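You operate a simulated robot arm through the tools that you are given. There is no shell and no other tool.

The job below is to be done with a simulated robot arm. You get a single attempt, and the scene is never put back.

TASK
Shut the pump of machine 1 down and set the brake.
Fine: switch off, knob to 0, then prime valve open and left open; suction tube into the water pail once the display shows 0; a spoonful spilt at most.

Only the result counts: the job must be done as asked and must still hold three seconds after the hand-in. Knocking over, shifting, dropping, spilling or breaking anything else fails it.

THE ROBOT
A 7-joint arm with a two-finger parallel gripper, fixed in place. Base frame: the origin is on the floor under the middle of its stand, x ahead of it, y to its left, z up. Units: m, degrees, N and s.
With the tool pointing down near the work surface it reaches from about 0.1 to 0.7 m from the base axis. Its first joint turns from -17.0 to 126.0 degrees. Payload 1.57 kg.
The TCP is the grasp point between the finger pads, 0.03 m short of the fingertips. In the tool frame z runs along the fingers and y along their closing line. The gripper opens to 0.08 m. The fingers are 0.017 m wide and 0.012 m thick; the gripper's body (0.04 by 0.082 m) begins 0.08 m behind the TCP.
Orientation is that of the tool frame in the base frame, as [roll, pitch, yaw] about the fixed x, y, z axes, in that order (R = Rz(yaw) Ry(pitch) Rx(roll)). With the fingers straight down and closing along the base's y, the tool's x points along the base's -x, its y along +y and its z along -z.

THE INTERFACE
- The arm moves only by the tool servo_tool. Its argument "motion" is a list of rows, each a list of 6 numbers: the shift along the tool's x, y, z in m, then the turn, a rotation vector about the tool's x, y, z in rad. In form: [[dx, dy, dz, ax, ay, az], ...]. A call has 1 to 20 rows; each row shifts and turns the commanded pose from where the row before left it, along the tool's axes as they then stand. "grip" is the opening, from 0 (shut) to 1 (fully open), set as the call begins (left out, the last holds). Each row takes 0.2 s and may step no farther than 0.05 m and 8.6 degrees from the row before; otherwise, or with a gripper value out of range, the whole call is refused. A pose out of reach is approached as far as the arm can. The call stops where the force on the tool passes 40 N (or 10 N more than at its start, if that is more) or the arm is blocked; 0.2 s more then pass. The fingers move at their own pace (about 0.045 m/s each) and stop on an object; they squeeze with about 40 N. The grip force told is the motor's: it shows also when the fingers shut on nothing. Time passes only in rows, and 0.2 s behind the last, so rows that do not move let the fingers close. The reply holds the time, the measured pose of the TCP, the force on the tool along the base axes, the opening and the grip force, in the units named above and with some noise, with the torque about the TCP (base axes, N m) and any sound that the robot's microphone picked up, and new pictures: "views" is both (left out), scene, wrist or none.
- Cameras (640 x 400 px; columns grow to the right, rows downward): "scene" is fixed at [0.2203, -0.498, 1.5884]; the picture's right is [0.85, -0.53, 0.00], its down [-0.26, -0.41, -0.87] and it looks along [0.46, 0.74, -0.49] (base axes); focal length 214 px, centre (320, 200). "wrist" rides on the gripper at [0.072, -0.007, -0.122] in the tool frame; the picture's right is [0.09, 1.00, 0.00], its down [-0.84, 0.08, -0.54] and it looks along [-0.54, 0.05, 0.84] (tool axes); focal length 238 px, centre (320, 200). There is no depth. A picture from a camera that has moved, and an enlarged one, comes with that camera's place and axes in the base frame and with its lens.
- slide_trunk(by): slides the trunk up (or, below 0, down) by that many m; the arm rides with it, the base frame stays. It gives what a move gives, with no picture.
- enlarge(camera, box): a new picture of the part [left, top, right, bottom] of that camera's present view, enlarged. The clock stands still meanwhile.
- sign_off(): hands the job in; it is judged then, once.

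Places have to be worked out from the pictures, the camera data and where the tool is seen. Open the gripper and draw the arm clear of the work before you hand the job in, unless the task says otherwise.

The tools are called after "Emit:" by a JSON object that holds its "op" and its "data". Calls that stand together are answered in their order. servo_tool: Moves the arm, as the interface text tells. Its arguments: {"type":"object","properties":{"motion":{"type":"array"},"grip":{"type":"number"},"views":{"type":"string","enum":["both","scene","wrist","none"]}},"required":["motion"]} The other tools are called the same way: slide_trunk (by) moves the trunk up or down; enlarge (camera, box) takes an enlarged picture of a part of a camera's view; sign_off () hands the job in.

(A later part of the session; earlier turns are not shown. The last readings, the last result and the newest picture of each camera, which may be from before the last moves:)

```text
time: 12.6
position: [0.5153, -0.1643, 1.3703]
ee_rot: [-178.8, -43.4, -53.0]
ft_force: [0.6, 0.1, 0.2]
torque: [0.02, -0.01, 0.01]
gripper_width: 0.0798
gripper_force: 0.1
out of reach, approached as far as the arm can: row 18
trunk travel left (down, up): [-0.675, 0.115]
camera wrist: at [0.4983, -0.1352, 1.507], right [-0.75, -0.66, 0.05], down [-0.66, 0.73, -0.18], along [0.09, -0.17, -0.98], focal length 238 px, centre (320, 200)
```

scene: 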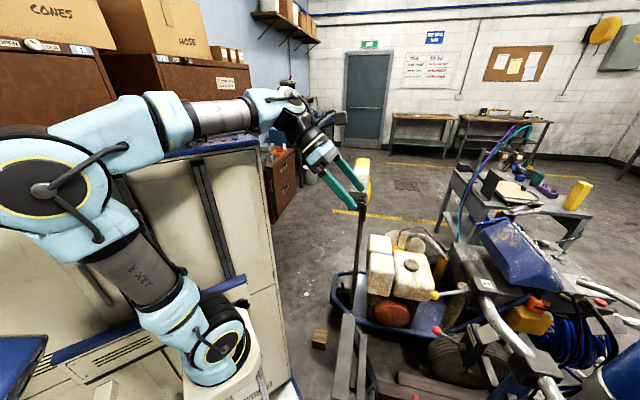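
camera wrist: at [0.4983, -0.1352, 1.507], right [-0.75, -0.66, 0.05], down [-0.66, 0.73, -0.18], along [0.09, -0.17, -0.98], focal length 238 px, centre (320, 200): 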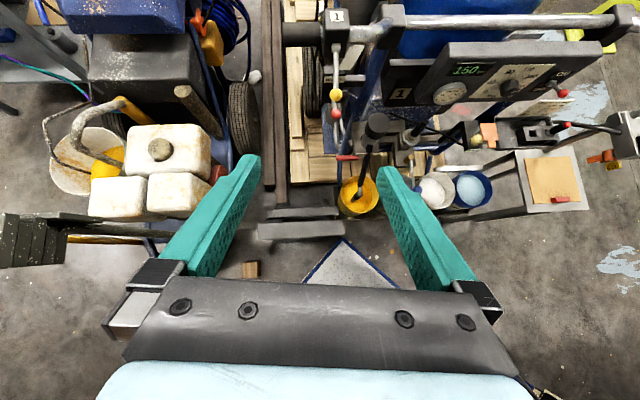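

This is a very good upright view of machine 1. I'll enlarge the panel, switch, brake, prime valve and pails.

Emit:
{"op": "enlarge", "data": {"camera": "wrist", "box": [420, 30, 612, 150]}}

Emit:
{"op": "enlarge", "data": {"camera": "wrist", "box": [500, 50, 580, 100]}}

Emit:
{"op": "enlarge", "data": {"camera": "wrist", "box": [320, 90, 480, 190]}}

Emit:
{"op": "enlarge", "data": {"camera": "wrist", "box": [300, 0, 396, 60]}}

Emit:
{"op": "enlarge", "data": {"camera": "wrist", "box": [300, 80, 396, 140]}}

Emit:
{"op": "enlarge", "data": {"camera": "wrist", "box": [400, 110, 560, 210]}}

Emit:
{"op": "enlarge", "data": {"camera": "wrist", "box": [320, 140, 416, 200]}}

```text
3.33 times, centred on (516, 90) of wrist
camera zoom: at [0.4983, -0.1352, 1.507], right [-0.75, -0.66, 0.05], down [-0.66, 0.73, -0.18], along [0.09, -0.17, -0.98], focal length 794 px, centre (-333, 567)
```

zoom: 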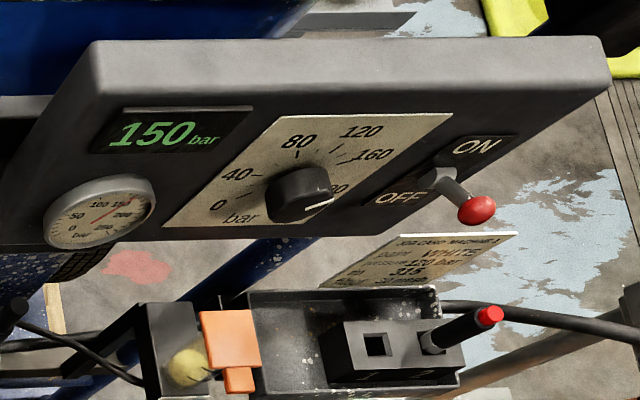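

```text
8.00 times, centred on (540, 75) of wrist
camera zoom: at [0.4983, -0.1352, 1.507], right [-0.75, -0.66, 0.05], down [-0.66, 0.73, -0.18], along [0.09, -0.17, -0.98], focal length 1907 px, centre (-1440, 1200)
```

zoom: 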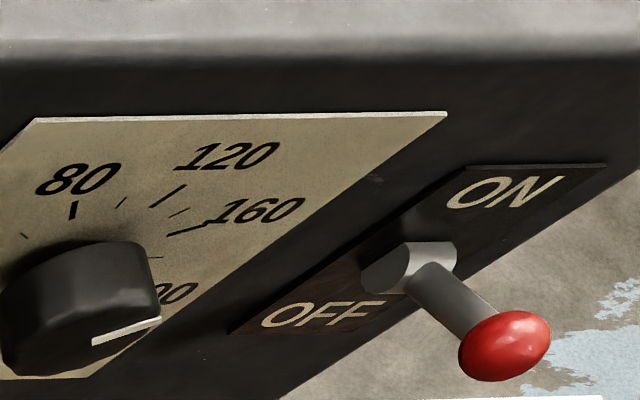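

```text
4.00 times, centred on (400, 140) of wrist
camera zoom: at [0.4983, -0.1352, 1.507], right [-0.75, -0.66, 0.05], down [-0.66, 0.73, -0.18], along [0.09, -0.17, -0.98], focal length 953 px, centre (0, 440)
```

zoom: 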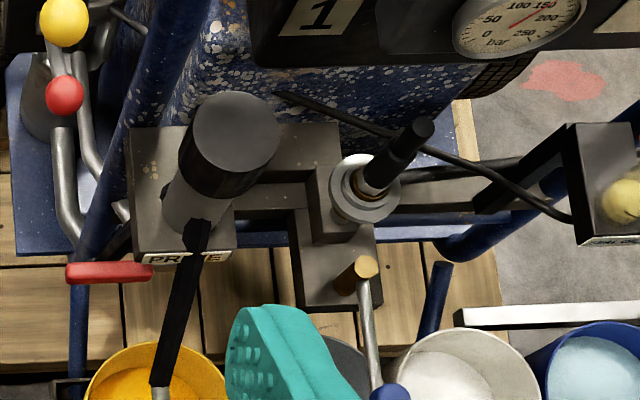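

```text
6.67 times, centred on (348, 30) of wrist
camera zoom: at [0.4983, -0.1352, 1.507], right [-0.75, -0.66, 0.05], down [-0.66, 0.73, -0.18], along [0.09, -0.17, -0.98], focal length 1589 px, centre (133, 1333)
```

zoom: 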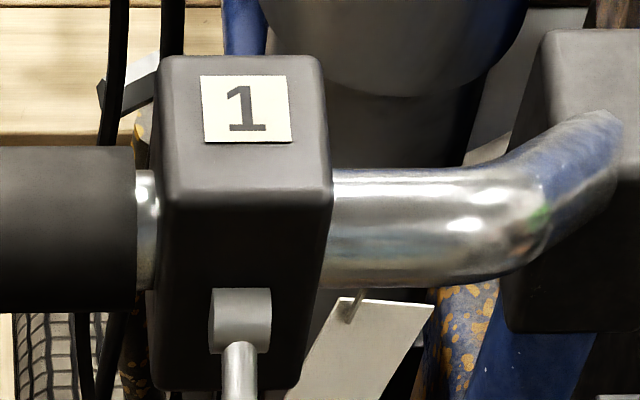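

```text
6.67 times, centred on (348, 110) of wrist
camera zoom: at [0.4983, -0.1352, 1.507], right [-0.75, -0.66, 0.05], down [-0.66, 0.73, -0.18], along [0.09, -0.17, -0.98], focal length 1589 px, centre (133, 800)
```

zoom: 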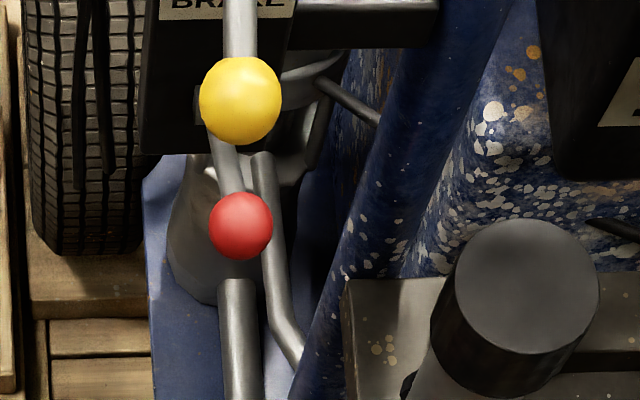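

```text
4.00 times, centred on (480, 160) of wrist
camera zoom: at [0.4983, -0.1352, 1.507], right [-0.75, -0.66, 0.05], down [-0.66, 0.73, -0.18], along [0.09, -0.17, -0.98], focal length 953 px, centre (-320, 360)
```

zoom: 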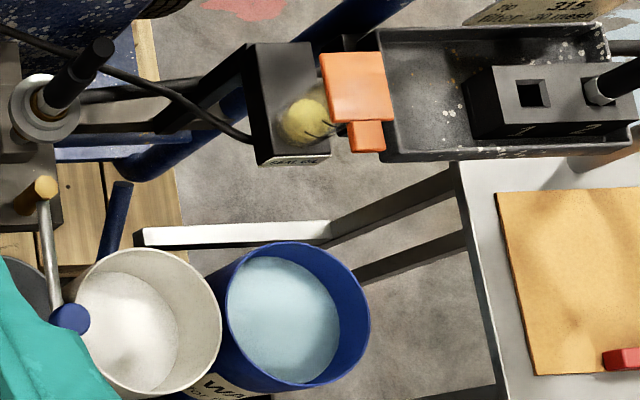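

```text
6.67 times, centred on (368, 170) of wrist
camera zoom: at [0.4983, -0.1352, 1.507], right [-0.75, -0.66, 0.05], down [-0.66, 0.73, -0.18], along [0.09, -0.17, -0.98], focal length 1589 px, centre (0, 400)
```

zoom: 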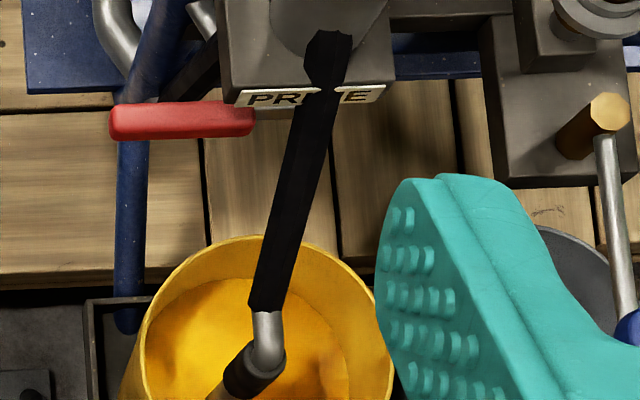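

The upright view makes things clear. The pump switch lever is tilted up to ON, its red ball is at about (0.297, -0.754, 1.059), and OFF is below. The knob (0–200 scale) is near (0.389, -0.698, 1.043) pointing at about 150, and the PRIME red handle is near (0.60, -0.46, 0.69). The yellow pail is near (0.48, -0.47) and the water pail near (0.085, -0.855), with rims at about z 0.43. I'll move down and out through free space for closer views.

Emit:
{"op": "servo_tool", "data": {"motion": [[-0.0146, 0.0234, 0.0287, 0, 0, 0], [-0.0146, 0.0234, 0.0287, 0, 0, 0], [-0.0146, 0.0234, 0.0287, 0, 0, 0], [-0.0146, 0.0234, 0.0287, 0, 0, 0], [-0.0146, 0.0234, 0.0287, 0, 0, 0], [-0.0146, 0.0234, 0.0287, 0, 0, 0], [-0.0146, 0.0234, 0.0287, 0, 0, 0], [-0.0146, 0.0234, 0.0287, 0, 0, 0]], "views": "both"}}

```text
time: 14.4
position: [0.4775, -0.3255, 1.1152]
ee_rot: [-178.9, -43.2, -52.8]
ft_force: [-0.9, 0.1, 0.5]
torque: [0.0, -0.01, 0.0]
gripper_width: 0.0802
gripper_force: 0.0
out of reach, approached as far as the arm can: row 1, 2, 3, 4, 5, 8
trunk travel left (down, up): [-0.675, 0.115]
camera wrist: at [0.4617, -0.2969, 1.254], right [-0.74, -0.67, 0.05], down [-0.66, 0.73, -0.18], along [0.08, -0.17, -0.98], focal length 238 px, centre (320, 200)
```

scene: 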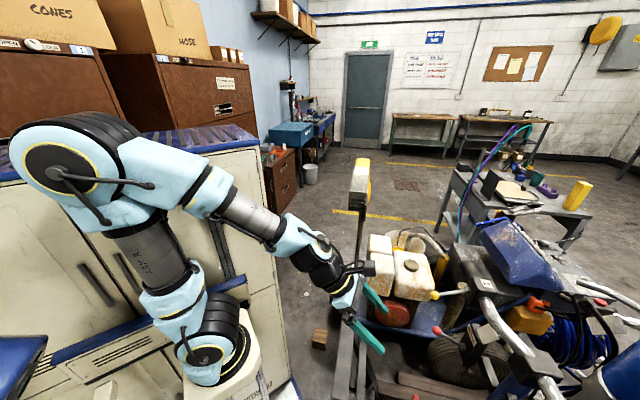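
wrist: 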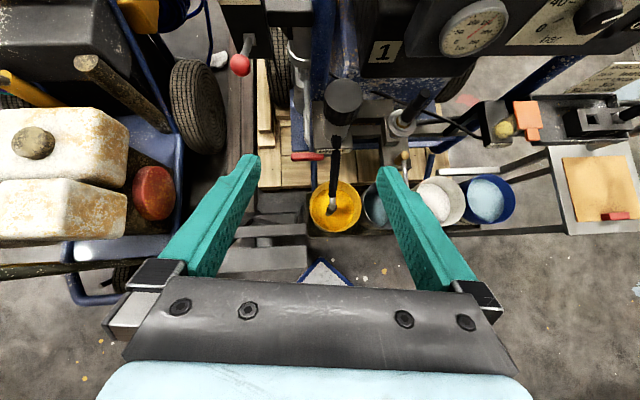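

The arm reports out of reach and stopped at (0.4775, -0.3255, 1.115), with x about 0.06 short. The cause could be the hand's roll, meaning the last joint. I'll test by rolling the hand a little and watching how the pose responds, well away from any object.

Emit:
{"op": "servo_tool", "data": {"motion": [[0, 0, 0, 0, 0, 0.15], [0, 0, 0, 0, 0, 0.15]], "views": "none"}}

```text
time: 15.0
position: [0.478, -0.3265, 1.1181]
ee_rot: [-163.2, -40.5, -75.9]
ft_force: [0.1, -0.4, 0.1]
torque: [-0.01, -0.02, -0.01]
gripper_width: 0.0801
gripper_force: 0.1
trunk travel left (down, up): [-0.675, 0.115]
```

The roll went fine and the commanded pose now matches the measured one. Next I test whether -x motion works with this roll.

Emit:
{"op": "servo_tool", "data": {"motion": [[-0.0056, 0.0265, -0.013, 0, 0, 0], [-0.0056, 0.0265, -0.013, 0, 0, 0]], "views": "scene"}}

```text
time: 15.6
position: [0.4559, -0.3352, 1.1369]
ee_rot: [-163.4, -40.7, -75.8]
ft_force: [0.0, 0.2, -0.1]
torque: [0.03, -0.01, -0.01]
gripper_width: 0.0802
gripper_force: 0.0
out of reach, approached as far as the arm can: row 1, 2
trunk travel left (down, up): [-0.675, 0.115]
```

scene: 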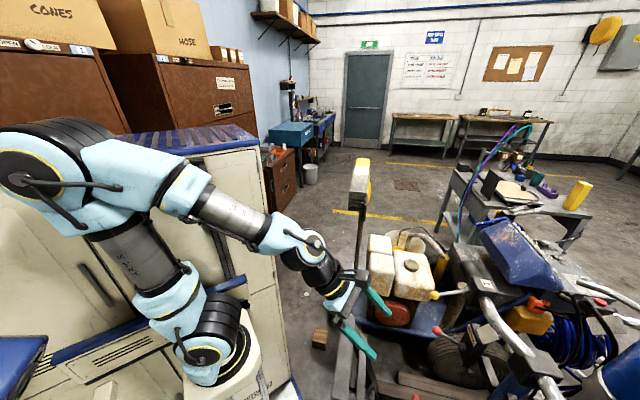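

Still limited in that direction. I'll look closely at the robot's base, elbow and the cabinet to understand the arm's geometry before using the trunk.

Emit:
{"op": "enlarge", "data": {"camera": "scene", "box": [100, 240, 356, 400]}}

Emit:
{"op": "enlarge", "data": {"camera": "scene", "box": [0, 100, 400, 350]}}

Emit:
{"op": "enlarge", "data": {"camera": "wrist", "box": [0, 0, 640, 400]}}

```text
2.50 times, centred on (228, 320) of scene
camera zoom: at [0.2203, -0.498, 1.5884], right [0.85, -0.53, 0.0], down [-0.26, -0.41, -0.87], along [0.46, 0.74, -0.49], focal length 536 px, centre (550, -100)
```

zoom: 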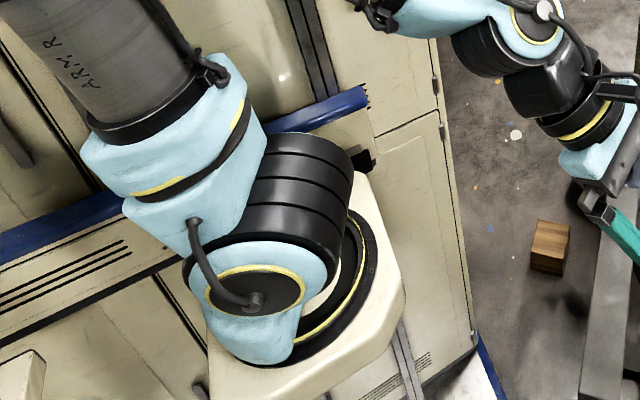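

```text
1.60 times, centred on (200, 225) of scene
camera zoom: at [0.2203, -0.498, 1.5884], right [0.85, -0.53, 0.0], down [-0.26, -0.41, -0.87], along [0.46, 0.74, -0.49], focal length 343 px, centre (512, 160)
```

zoom: 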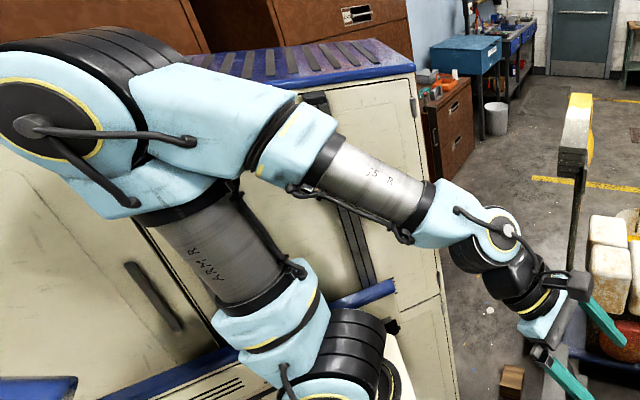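

```text
1.00 times, centred on (320, 200) of wrist (not enlarged: the box is as wide or as high as the picture)
camera zoom: at [0.4221, -0.3195, 1.2736], right [-0.86, -0.48, -0.16], down [-0.46, 0.87, -0.17], along [0.22, -0.07, -0.97], focal length 238 px, centre (320, 200)
```

zoom: 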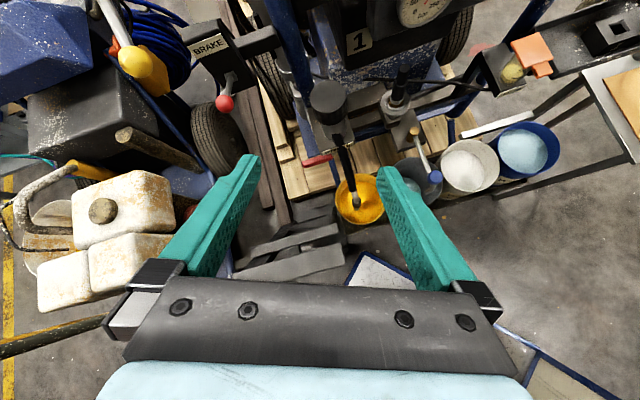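

The elbow is folded tightly, which is probably the limit. Lowering the trunk while keeping the hand at the same height should open it. First I'll raise the hand and move it slightly outward, so the elbow doesn't lean back toward the cabinet.

Emit:
{"op": "servo_tool", "data": {"motion": [[0.0216, -0.0246, -0.0248, 0, 0, 0], [0.0216, -0.0246, -0.0248, 0, 0, 0], [0.0216, -0.0246, -0.0248, 0, 0, 0], [0.0216, -0.0246, -0.0248, 0, 0, 0]], "views": "scene"}}

```text
time: 16.6
position: [0.5169, -0.3182, 1.2646]
ee_rot: [-163.2, -40.5, -75.8]
ft_force: [-0.3, -0.5, -0.3]
torque: [-0.01, 0.03, -0.05]
gripper_width: 0.08
gripper_force: 0.2
out of reach, approached as far as the arm can: row 1, 2
trunk travel left (down, up): [-0.675, 0.115]
```

scene: 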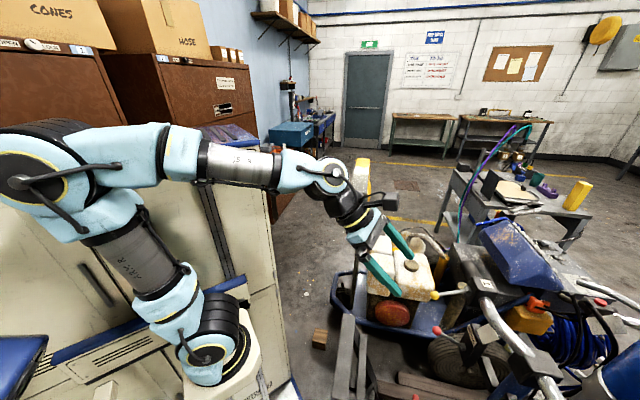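

The elbow leans back over the cabinet lid, so lowering the trunk from here could hit it. I'll move the hand outward and up, which brings the elbow forward, before I lower the trunk.

Emit:
{"op": "servo_tool", "data": {"motion": [[0.04, -0.0028, -0.0014, 0, 0, 0], [0.04, -0.0028, -0.0014, 0, 0, 0], [0.04, -0.0028, -0.0014, 0, 0, 0], [0.04, -0.0028, -0.0014, 0, 0, 0]], "views": "scene"}}

```text
time: 17.6
position: [0.5582, -0.4263, 1.3764]
ee_rot: [-163.3, -40.7, -75.8]
ft_force: [0.1, 0.3, 0.5]
torque: [-0.03, -0.01, 0.03]
gripper_width: 0.0803
gripper_force: 0.0
trunk travel left (down, up): [-0.675, 0.115]
```

scene: 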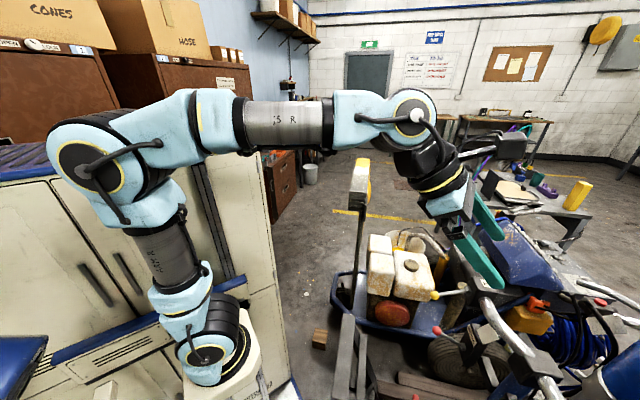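

The elbow is forward now and nothing is flagged. I'll lower the trunk by 0.1 m, which puts the fingertips at about 1.25, above the lever balls.

Emit:
{"op": "slide_trunk", "data": {"by": -0.1}}

```text
time: 18.9
position: [0.559, -0.4268, 1.274]
ee_rot: [-163.4, -40.8, -75.8]
ft_force: [0.0, -0.1, 0.2]
torque: [-0.02, -0.02, 0.0]
gripper_width: 0.08
gripper_force: 0.1
trunk travel left (down, up): [-0.575, 0.215]
```

That went fine. I'll raise the hand again while heading toward -y, then lower the trunk once more.

Emit:
{"op": "servo_tool", "data": {"motion": [[0.029, 0.01, -0.023, 0, 0, 0], [0.029, 0.01, -0.023, 0, 0, 0], [0.029, 0.01, -0.023, 0, 0, 0]], "views": "scene"}}

Emit:
{"op": "slide_trunk", "data": {"by": -0.1}}

```text
time: 19.7
position: [0.518, -0.4657, 1.3756]
ee_rot: [-163.3, -40.6, -75.8]
ft_force: [0.9, 0.0, -0.1]
torque: [0.0, 0.01, -0.02]
gripper_width: 0.08
gripper_force: 0.0
trunk travel left (down, up): [-0.575, 0.215]
```

scene: 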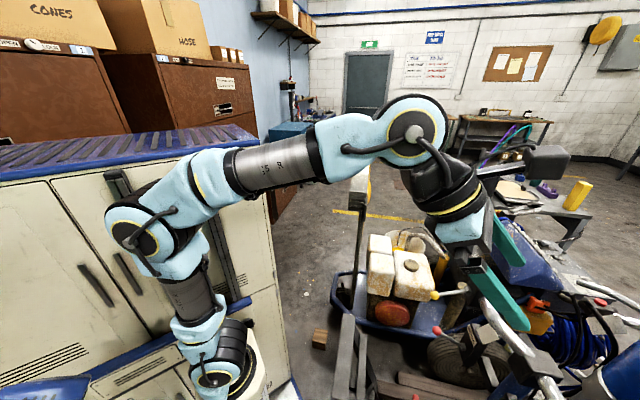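

```text
time: 21.1
position: [0.5179, -0.4662, 1.2755]
ee_rot: [-163.4, -40.7, -75.8]
ft_force: [0.4, 0.9, 0.3]
torque: [-0.04, -0.02, 0.01]
gripper_width: 0.0798
gripper_force: 0.0
trunk travel left (down, up): [-0.475, 0.315]
```

The trunk is down 0.2 m and the posture is good. Next I undo the roll, move over to a viewing spot in front of and above the panel, around (0.33, -0.66, 1.20), and tilt up a little so the camera sees the knob and switch from about 0.3 m.

Emit:
{"op": "servo_tool", "data": {"motion": [[0, 0, 0, 0, 0, -0.15], [0, 0, 0, 0, 0, -0.15], [-0.0037, 0.0447, 0.0129, 0, 0, 0], [-0.0037, 0.0447, 0.0129, 0, 0, 0], [-0.0037, 0.0447, 0.0129, 0, 0, 0], [-0.0037, 0.0447, 0.0129, 0, 0, 0], [-0.0037, 0.0447, 0.0129, 0, 0, 0]], "views": "both"}}

```text
time: 22.6
position: [0.3894, -0.579, 1.2025]
ee_rot: [-179.3, -43.6, -53.9]
ft_force: [-0.6, 0.1, 0.0]
torque: [0.01, 0.04, 0.03]
gripper_width: 0.0804
gripper_force: 0.1
out of reach, approached as far as the arm can: row 5, 6, 7
trunk travel left (down, up): [-0.475, 0.315]
camera wrist: at [0.3757, -0.549, 1.3386], right [-0.76, -0.65, 0.05], down [-0.65, 0.74, -0.18], along [0.08, -0.17, -0.98], focal length 238 px, centre (320, 200)
```

scene: 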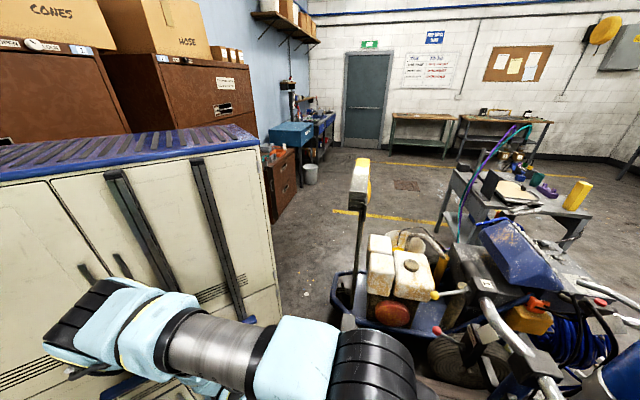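
wrist: 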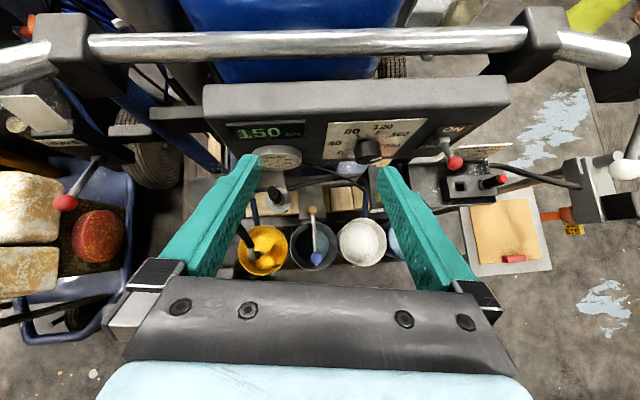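

I'm near the panel now. Rows 5–7 were limited and the elbow is swinging round behind. I'll continue in small steps toward the viewing spot and see whether the arm reconfigures.

Emit:
{"op": "servo_tool", "data": {"motion": [[0.0053, 0.024, 0.0047, 0, 0, 0], [0.0053, 0.024, 0.0047, 0, 0, 0], [0.0053, 0.024, 0.0047, 0, 0, 0], [0.0053, 0.024, 0.0047, 0, 0, 0]], "views": "both"}}

```text
time: 23.6
position: [0.3936, -0.5795, 1.187]
ee_rot: [-179.0, -43.5, -53.7]
ft_force: [-0.2, 0.0, -0.2]
torque: [0.03, 0.0, -0.03]
gripper_width: 0.0801
gripper_force: 0.0
out of reach, approached as far as the arm can: row 1, 2, 3, 4
trunk travel left (down, up): [-0.475, 0.315]
camera wrist: at [0.3786, -0.55, 1.3243], right [-0.76, -0.65, 0.05], down [-0.65, 0.74, -0.18], along [0.08, -0.17, -0.98], focal length 238 px, centre (320, 200)
```

scene: 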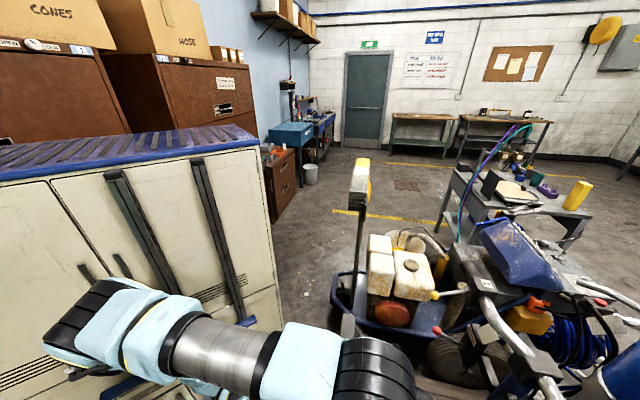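
wrist: 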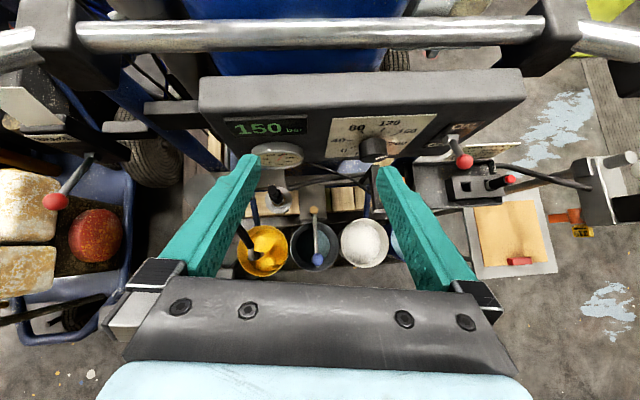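

I suspect the last joint is at its end with the camera on top. I'll roll the hand about 170° in place, so the camera sits under the hand. That should free the joint and give a frontal view of the panel, though upside down.

Emit:
{"op": "servo_tool", "data": {"motion": [[0, 0, -0.01, 0, 0, 0.15], [0, 0, -0.01, 0, 0, 0.15], [0, 0, 0, 0, 0, 0.15], [0, 0, 0, 0, 0, 0.15], [0, 0, 0, 0, 0, 0.15], [0, 0, 0, 0, 0, 0.15], [0, 0, 0, 0, 0, 0.15], [0, 0, 0, 0, 0, 0.15], [0, 0, 0, 0, 0, 0.15], [0, 0, 0, 0, 0, 0.15], [0, 0, 0, 0, 0, 0.15], [0, 0, 0, 0, 0, 0.15], [0, 0, 0, 0, 0, 0.15], [0, 0, 0, 0, 0, 0.15], [0, 0, 0, 0, 0, 0.15], [0, 0, 0, 0, 0, 0.15], [0, 0, 0, 0, 0, 0.15], [0, 0, 0, 0, 0, 0.15], [0, 0, 0, 0, 0, 0.15], [0, 0, 0, 0, 0, 0.15]], "views": "both"}}

```text
time: 27.9
position: [0.3836, -0.5694, 1.2026]
ee_rot: [-173.7, 43.1, 138.2]
ft_force: [0.0, 0.5, -0.1]
torque: [0.01, 0.01, -0.04]
gripper_width: 0.0803
gripper_force: 0.0
trunk travel left (down, up): [-0.475, 0.315]
camera wrist: at [0.288, -0.4717, 1.2412], right [0.67, 0.73, -0.14], down [0.28, -0.07, 0.96], along [0.69, -0.68, -0.25], focal length 238 px, centre (320, 200)
```

scene: 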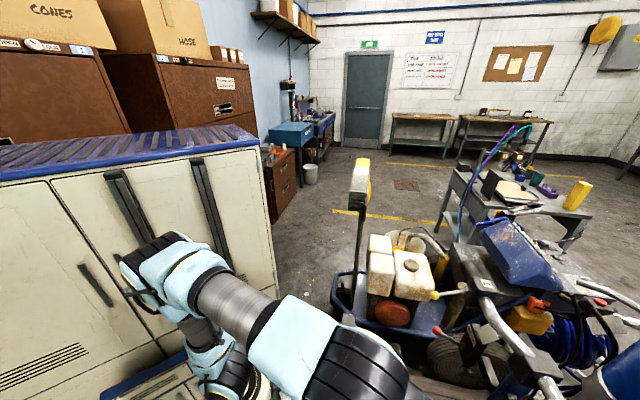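
wrist: 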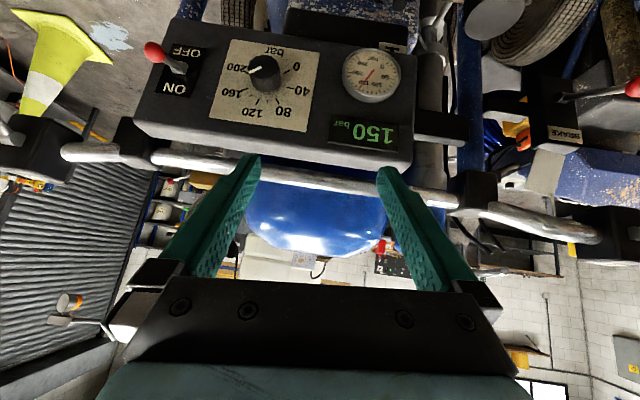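

That's an excellent frontal view of the panel (inverted), and the arm is relaxed again. I'll enlarge the knob, the switch and the brake.

Emit:
{"op": "enlarge", "data": {"camera": "wrist", "box": [200, 30, 328, 110]}}

Emit:
{"op": "enlarge", "data": {"camera": "wrist", "box": [120, 20, 248, 100]}}

Emit:
{"op": "enlarge", "data": {"camera": "wrist", "box": [480, 50, 640, 150]}}

Emit:
{"op": "enlarge", "data": {"camera": "wrist", "box": [120, 0, 440, 200]}}

```text
5.00 times, centred on (264, 70) of wrist
camera zoom: at [0.288, -0.4717, 1.2412], right [0.67, 0.73, -0.14], down [0.28, -0.07, 0.96], along [0.69, -0.68, -0.25], focal length 1192 px, centre (600, 850)
```

zoom: 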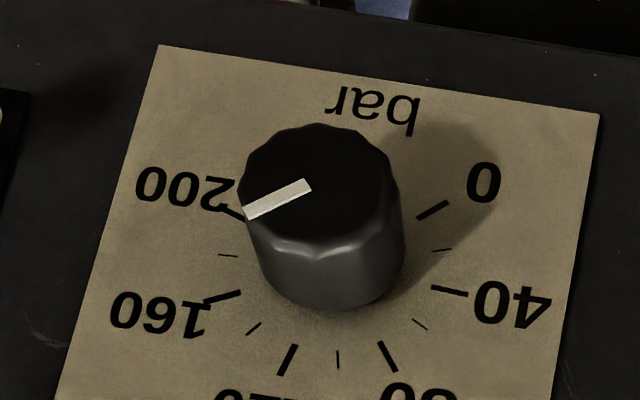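

```text
5.00 times, centred on (184, 60) of wrist
camera zoom: at [0.288, -0.4717, 1.2412], right [0.67, 0.73, -0.14], down [0.28, -0.07, 0.96], along [0.69, -0.68, -0.25], focal length 1192 px, centre (1000, 900)
```

zoom: 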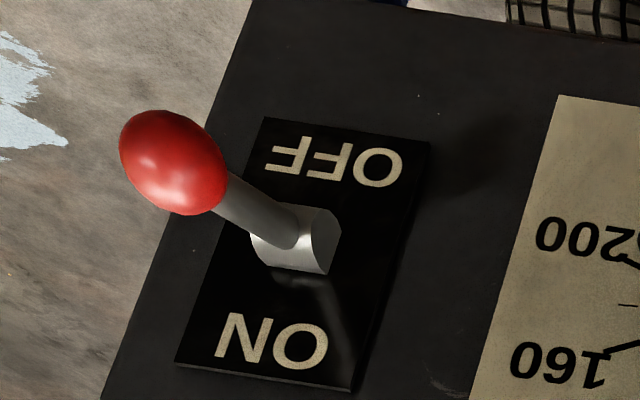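

```text
4.00 times, centred on (560, 100) of wrist
camera zoom: at [0.288, -0.4717, 1.2412], right [0.67, 0.73, -0.14], down [0.28, -0.07, 0.96], along [0.69, -0.68, -0.25], focal length 953 px, centre (-640, 600)
```

zoom: 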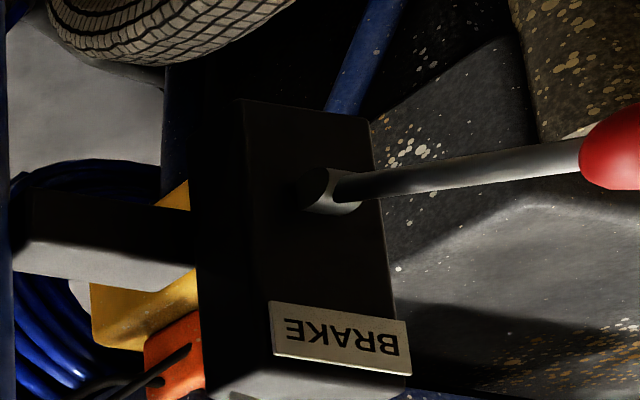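

```text
2.00 times, centred on (280, 100) of wrist
camera zoom: at [0.288, -0.4717, 1.2412], right [0.67, 0.73, -0.14], down [0.28, -0.07, 0.96], along [0.69, -0.68, -0.25], focal length 477 px, centre (400, 400)
```

zoom: 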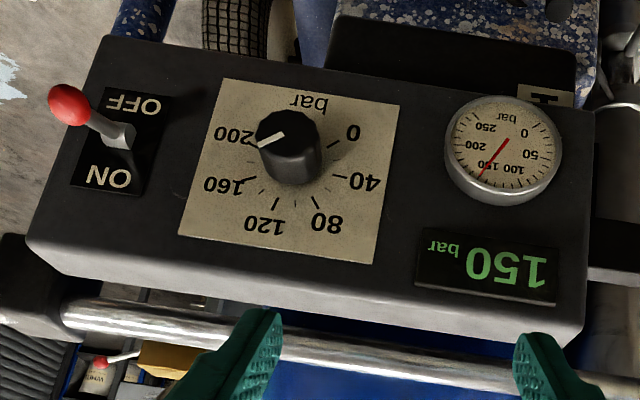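

Triangulated: the ON label is at (0.329, -0.775, 1.072) and OFF at (0.329, -0.775, 1.019), the lever ball is at (0.299, -0.754, 1.057), and the panel is vertical with normal about (-0.69, 0.72, 0). The knob base is at about (0.403, -0.705, 1.040). First I push the switch: I close the fingers, move in front of and above the lever ball and level the hand.

Emit:
{"op": "servo_tool", "data": {"motion": [[0.0017, -0.0427, 0.0074, 0, 0, 0], [0.0017, -0.0427, 0.0074, 0, 0, 0], [0.0017, -0.0427, 0.0074, 0, 0, 0], [0.0017, -0.0427, 0.0074, 0, 0, 0]], "grip": 0, "views": "both"}}

```text
time: 28.9
position: [0.269, -0.7009, 1.1943]
ee_rot: [-173.5, 43.1, 138.4]
ft_force: [0.3, -0.2, 0.4]
torque: [-0.03, -0.01, -0.04]
gripper_width: 0.0001
gripper_force: 4.2
trunk travel left (down, up): [-0.475, 0.315]
camera wrist: at [0.1726, -0.6046, 1.2333], right [0.66, 0.73, -0.15], down [0.28, -0.06, 0.96], along [0.69, -0.68, -0.25], focal length 238 px, centre (320, 200)
```

scene: 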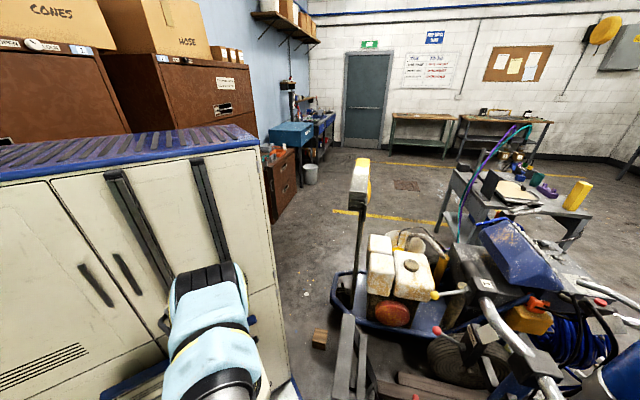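
wrist: 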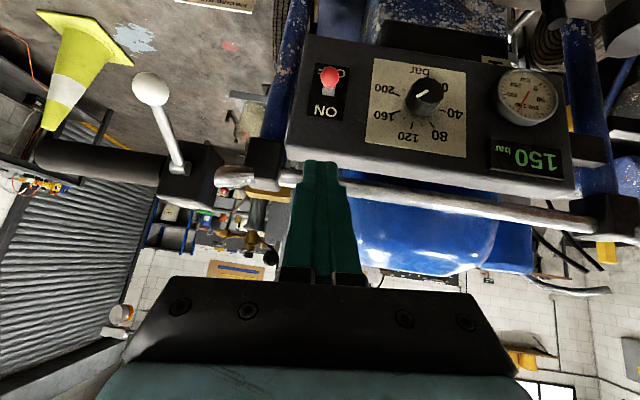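

The lever ball is now nearly straight ahead of the closed fingers. There is also a white-ball lever on the left of the picture, so I'll check how close it is before going down.

Emit:
{"op": "enlarge", "data": {"camera": "wrist", "box": [60, 40, 260, 165]}}

Emit:
{"op": "enlarge", "data": {"camera": "wrist", "box": [270, 40, 398, 120]}}

```text
3.20 times, centred on (160, 102) of wrist
camera zoom: at [0.1726, -0.6046, 1.2333], right [0.66, 0.73, -0.15], down [0.28, -0.06, 0.96], along [0.69, -0.68, -0.25], focal length 763 px, centre (832, 512)
```

zoom: 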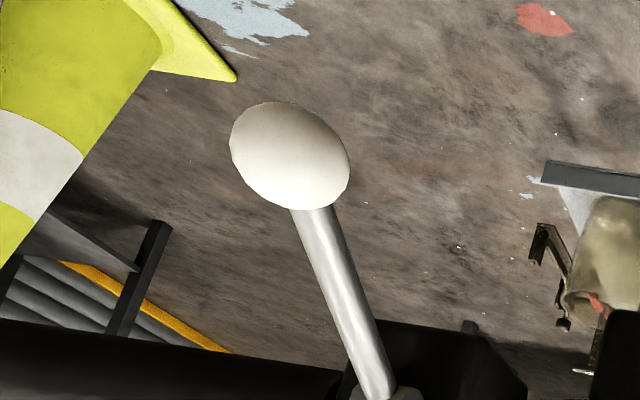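

```text
5.00 times, centred on (334, 80) of wrist
camera zoom: at [0.1726, -0.6046, 1.2333], right [0.66, 0.73, -0.15], down [0.28, -0.06, 0.96], along [0.69, -0.68, -0.25], focal length 1192 px, centre (250, 800)
```

zoom: 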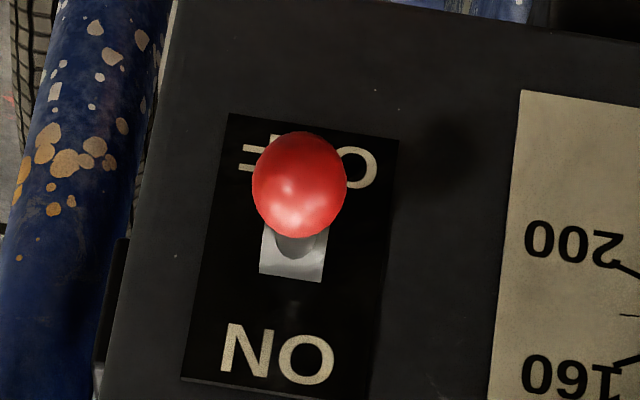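

The white ball is about 0.1 m to the side of the path, which is enough clearance. Now I level the hand in place (ay negative raises the fingers) and check the pose.

Emit:
{"op": "servo_tool", "data": {"motion": [[0, 0, 0, 0, -0.15, 0], [0, 0, 0, 0, -0.15, 0], [0, 0, 0, 0, -0.15, 0], [0, 0, 0, 0, -0.1, 0]], "views": "wrist"}}

```text
time: 29.9
position: [0.271, -0.7001, 1.1911]
ee_rot: [-162.4, 74.0, 150.7]
ft_force: [0.0, -0.1, 0.0]
torque: [0.01, 0.01, 0.01]
gripper_width: 0.0
gripper_force: 21.0
trunk travel left (down, up): [-0.475, 0.315]
camera wrist: at [0.1687, -0.6068, 1.1531], right [0.69, 0.7, -0.17], down [-0.1, 0.33, 0.94], along [0.71, -0.63, 0.3], focal length 238 px, centre (320, 200)
```

wrist: 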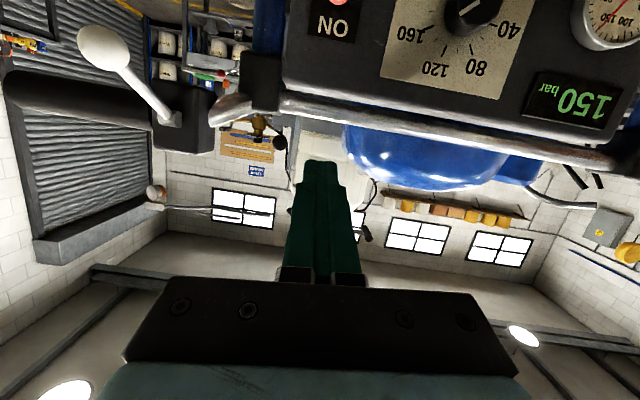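

The hand points at the panel, about 15° below level. I'll bring the closed fingertips just above the ball, TCP about (0.287, -0.7405, 1.115), and check.

Emit:
{"op": "servo_tool", "data": {"motion": [[0.0319, -0.005, 0.0296, 0, 0, 0], [0.0319, -0.005, 0.0296, 0, 0, 0]], "views": "wrist"}}

Emit:
{"op": "enlarge", "data": {"camera": "wrist", "box": [240, 20, 400, 120]}}

```text
time: 30.4
position: [0.2852, -0.7392, 1.1156]
ee_rot: [-162.4, 74.0, 150.8]
ft_force: [0.6, -0.7, 0.2]
torque: [0.07, 0.0, -0.01]
gripper_width: 0.0
gripper_force: 21.5
trunk travel left (down, up): [-0.475, 0.315]
camera wrist: at [0.1834, -0.6462, 1.0782], right [0.69, 0.7, -0.17], down [-0.1, 0.33, 0.94], along [0.71, -0.64, 0.29], focal length 238 px, centre (320, 200)
```

wrist: 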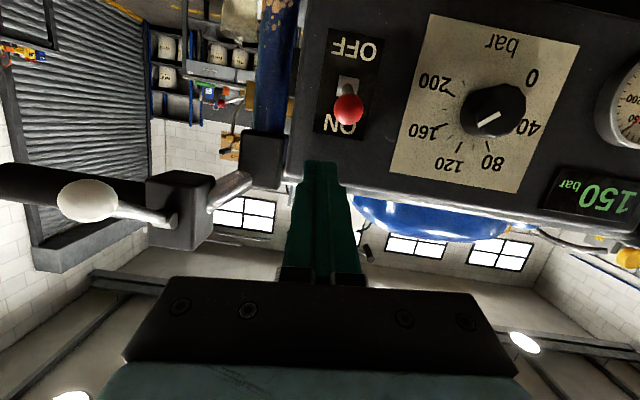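

```text
4.00 times, centred on (320, 70) of wrist
camera zoom: at [0.1834, -0.6462, 1.0782], right [0.69, 0.7, -0.17], down [-0.1, 0.33, 0.94], along [0.71, -0.64, 0.29], focal length 953 px, centre (320, 720)
```

zoom: 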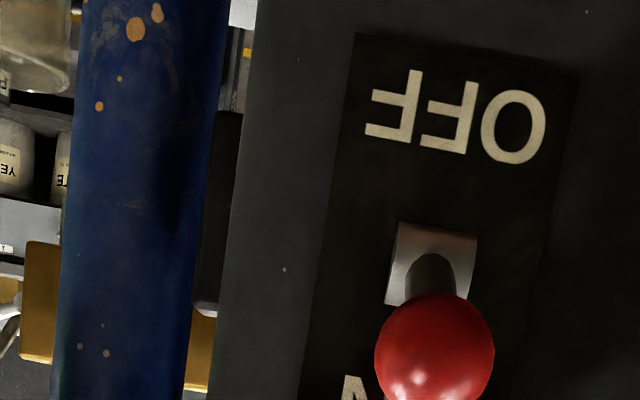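

The refined ball position is (0.300, -0.742, 1.066), and the fingers are about 9 mm off to the side. I'll shift sideways and press straight down about 7 cm in 1 cm steps. That should swing the lever down to OFF.

Emit:
{"op": "servo_tool", "data": {"motion": [[-0.0008, 0.0095, -0.0002, 0, 0, 0], [0.0096, 0.0008, 0.0026, 0, 0, 0], [0.0096, 0.0008, 0.0026, 0, 0, 0], [0.0096, 0.0008, 0.0026, 0, 0, 0], [0.0096, 0.0008, 0.0026, 0, 0, 0], [0.0096, 0.0008, 0.0026, 0, 0, 0], [0.0096, 0.0008, 0.0026, 0, 0, 0]], "views": "wrist"}}

Emit:
{"op": "enlarge", "data": {"camera": "wrist", "box": [240, 0, 560, 200]}}

```text
time: 32.0
position: [0.2935, -0.7329, 1.0593]
ee_rot: [-161.7, 74.4, 151.7]
ft_force: [-1.7, 0.7, 21.2]
torque: [-0.41, -0.38, -0.01]
gripper_width: 0.0002
gripper_force: 21.0
trunk travel left (down, up): [-0.475, 0.315]
camera wrist: at [0.1916, -0.6399, 1.0208], right [0.69, 0.7, -0.17], down [-0.1, 0.33, 0.94], along [0.71, -0.63, 0.3], focal length 238 px, centre (320, 200)
```

wrist: 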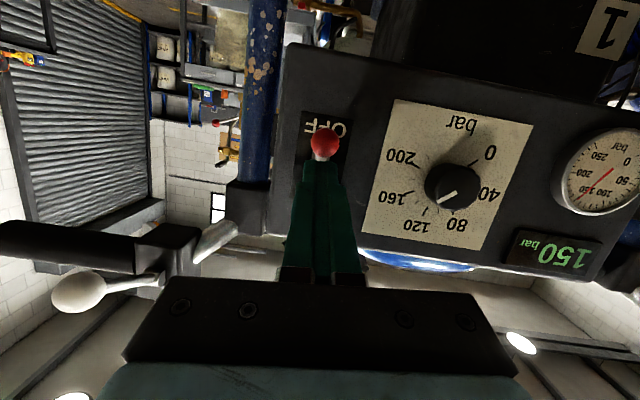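

```text
2.00 times, centred on (400, 100) of wrist
camera zoom: at [0.1916, -0.6399, 1.0208], right [0.69, 0.7, -0.17], down [-0.1, 0.33, 0.94], along [0.71, -0.63, 0.3], focal length 477 px, centre (160, 400)
```

zoom: 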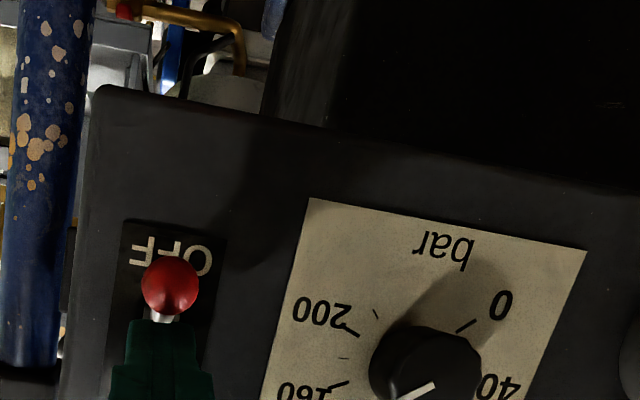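

The lever is moving, with about 21 N of reaction. I'll press down a little further to take it past centre.

Emit:
{"op": "servo_tool", "data": {"motion": [[0.0096, 0.0008, 0.0026, 0, 0, 0], [0.0096, 0.0008, 0.0026, 0, 0, 0]], "views": "wrist"}}

Emit:
{"op": "enlarge", "data": {"camera": "wrist", "box": [240, 60, 400, 160]}}

```text
time: 32.4
position: [0.293, -0.7328, 1.0585]
ee_rot: [-160.0, 75.1, 153.2]
ft_force: [-4.5, 7.7, 9.7]
torque: [-0.05, -0.09, 0.1]
gripper_width: 0.0
gripper_force: 21.3
trunk travel left (down, up): [-0.475, 0.315]
stopped in row 1: the force on the tool passed its limit at 46 N (the readings are from after the stop); the commanded pose is now the measured one
camera wrist: at [0.1914, -0.6405, 1.0189], right [0.69, 0.7, -0.18], down [-0.11, 0.34, 0.93], along [0.71, -0.63, 0.31], focal length 238 px, centre (320, 200)
```

wrist: 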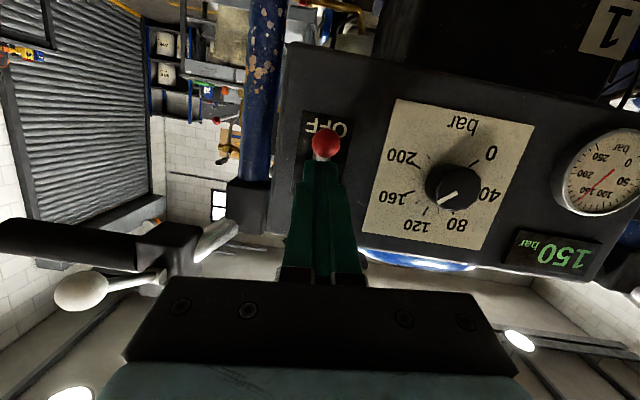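

```text
4.00 times, centred on (320, 110) of wrist
camera zoom: at [0.1914, -0.6405, 1.0189], right [0.69, 0.7, -0.18], down [-0.11, 0.34, 0.93], along [0.71, -0.63, 0.31], focal length 953 px, centre (320, 560)
```

zoom: 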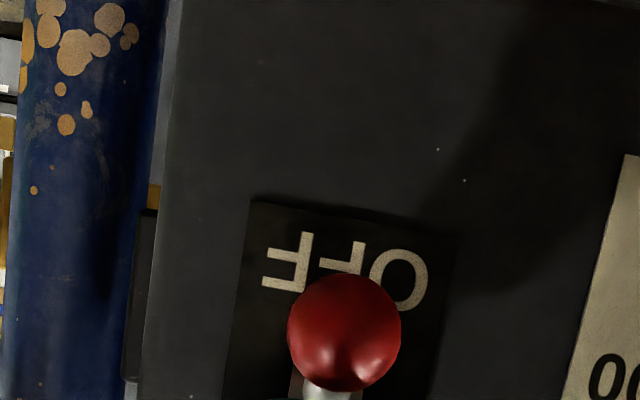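

The force passed the limit. The ball now sits at z ≈ 1.031, below the pivot, so the lever is probably against its OFF stop. I'll lift the fingers off and check the lever.

Emit:
{"op": "servo_tool", "data": {"motion": [[-0.019, -0.0016, -0.0052, 0, 0, 0], [-0.019, -0.0016, -0.0052, 0, 0, 0], [-0.019, -0.0016, -0.0052, 0, 0, 0], [-0.019, -0.0016, -0.0152, 0, 0, 0]], "views": "wrist"}}

Emit:
{"op": "enlarge", "data": {"camera": "wrist", "box": [240, 0, 560, 200]}}

```text
time: 33.4
position: [0.2858, -0.7246, 1.1394]
ee_rot: [-160.7, 74.7, 152.5]
ft_force: [0.3, 0.0, -0.4]
torque: [-0.02, 0.02, -0.04]
gripper_width: 0.0
gripper_force: 20.9
trunk travel left (down, up): [-0.475, 0.315]
camera wrist: at [0.1842, -0.6315, 1.0995], right [0.69, 0.7, -0.18], down [-0.1, 0.34, 0.94], along [0.71, -0.63, 0.31], focal length 238 px, centre (320, 200)
```

wrist: 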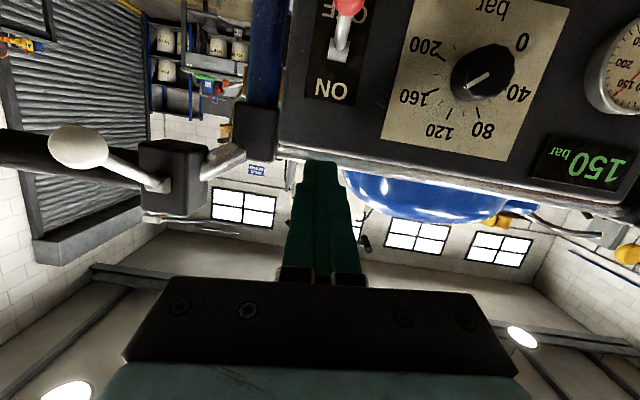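

```text
2.00 times, centred on (400, 100) of wrist
camera zoom: at [0.1842, -0.6315, 1.0995], right [0.69, 0.7, -0.18], down [-0.1, 0.34, 0.94], along [0.71, -0.63, 0.31], focal length 477 px, centre (160, 400)
```

zoom: 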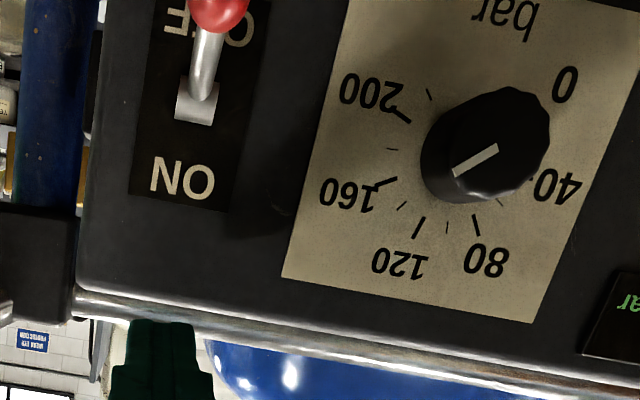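

The lever now points at OFF. Next is the knob: I move in front of it on its axis, level the hand, and roll the hand about 95° so there is wrist travel for roughly 200° of counter-clockwise turning.

Emit:
{"op": "servo_tool", "data": {"motion": [[0.024, 0.0267, -0.0024, 0, 0, 0], [0.024, 0.0267, -0.0024, 0, 0, 0], [0.024, 0.0267, -0.0024, 0, 0, 0], [0.024, 0.0267, -0.0024, 0, 0, 0], [0, 0, 0, 0, -0.125, 0], [0, 0, 0, 0, -0.125, 0]], "views": "wrist"}}

```text
time: 34.8
position: [0.3353, -0.6313, 1.0382]
ee_rot: [-89.5, 85.1, -135.7]
ft_force: [0.1, 0.5, 0.2]
torque: [0.03, -0.01, -0.02]
gripper_width: 0.0
gripper_force: 21.1
trunk travel left (down, up): [-0.475, 0.315]
camera wrist: at [0.2406, -0.5514, 0.9665], right [0.71, 0.68, -0.18], down [-0.27, 0.5, 0.83], along [0.65, -0.54, 0.53], focal length 238 px, centre (320, 200)
```

wrist: 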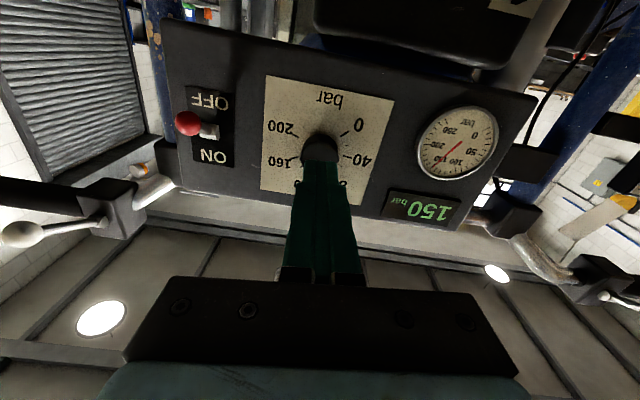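

The hand is now exactly along the panel normal. I'll enlarge the view to check how the knob lines up behind the fingertips.

Emit:
{"op": "enlarge", "data": {"camera": "wrist", "box": [240, 80, 400, 180]}}

```text
4.00 times, centred on (320, 130) of wrist
camera zoom: at [0.2406, -0.5514, 0.9665], right [0.71, 0.68, -0.18], down [-0.27, 0.5, 0.83], along [0.65, -0.54, 0.53], focal length 953 px, centre (320, 480)
```

zoom: 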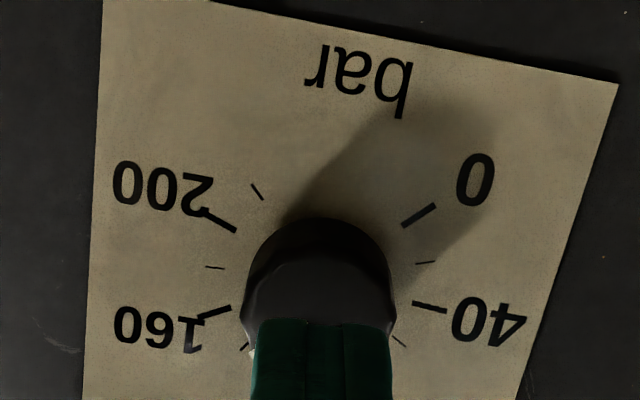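

The dial's tick lines put the knob centre about 1 cm higher than my first estimate, at z ≈ 1.05. I'll open the gripper and roll the hand about 95°, then view the knob between the open fingers to centre precisely.

Emit:
{"op": "servo_tool", "data": {"motion": [[0, 0, 0, 0, 0, 0.15], [0, 0, 0, 0, 0, 0.15], [0, 0, 0, 0, 0, 0.15], [0, 0, 0, 0, 0, 0.15], [0, 0, 0, 0, 0, 0.15], [0, 0, 0, 0, 0, 0.15], [0, 0, 0, 0, 0, 0.15], [0, 0, 0, 0, 0, 0.15], [0, 0, 0, 0, 0, 0.15], [0, 0, 0, 0, 0, 0.15], [0, 0, 0, 0, 0, 0.15]], "grip": 1, "views": "both"}}

Emit:
{"op": "enlarge", "data": {"camera": "wrist", "box": [220, 80, 420, 205]}}

```text
time: 37.2
position: [0.3348, -0.6336, 1.0374]
ee_rot: [90.1, 0.3, 43.8]
ft_force: [-0.2, -0.4, 0.0]
torque: [0.0, 0.0, -0.01]
gripper_width: 0.0803
gripper_force: 0.1
trunk travel left (down, up): [-0.475, 0.315]
camera wrist: at [0.3023, -0.4937, 1.0309], right [0.07, 0.07, 1.0], down [-0.98, -0.19, 0.08], along [0.19, -0.98, 0.05], focal length 238 px, centre (320, 200)
```

scene: 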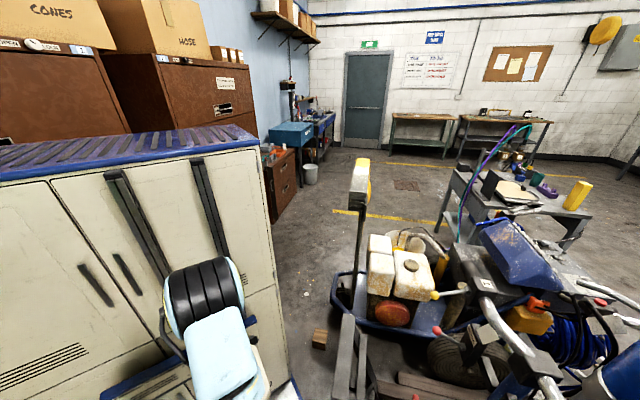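
wrist: 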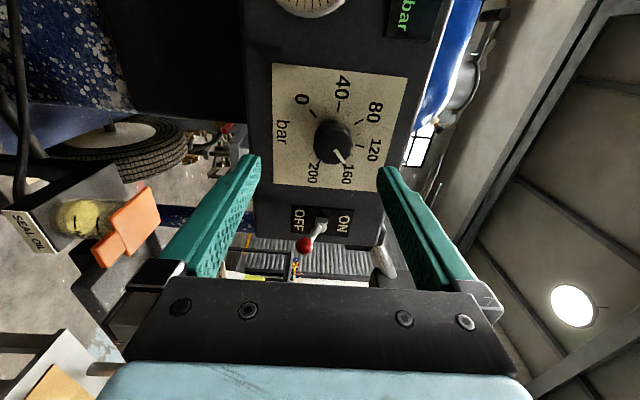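

```text
3.20 times, centred on (320, 142) of wrist
camera zoom: at [0.3023, -0.4937, 1.0309], right [0.07, 0.07, 1.0], down [-0.98, -0.19, 0.08], along [0.19, -0.98, 0.05], focal length 763 px, centre (320, 384)
```

zoom: 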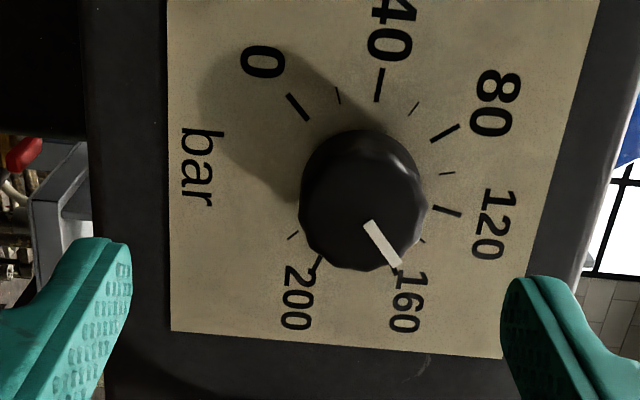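

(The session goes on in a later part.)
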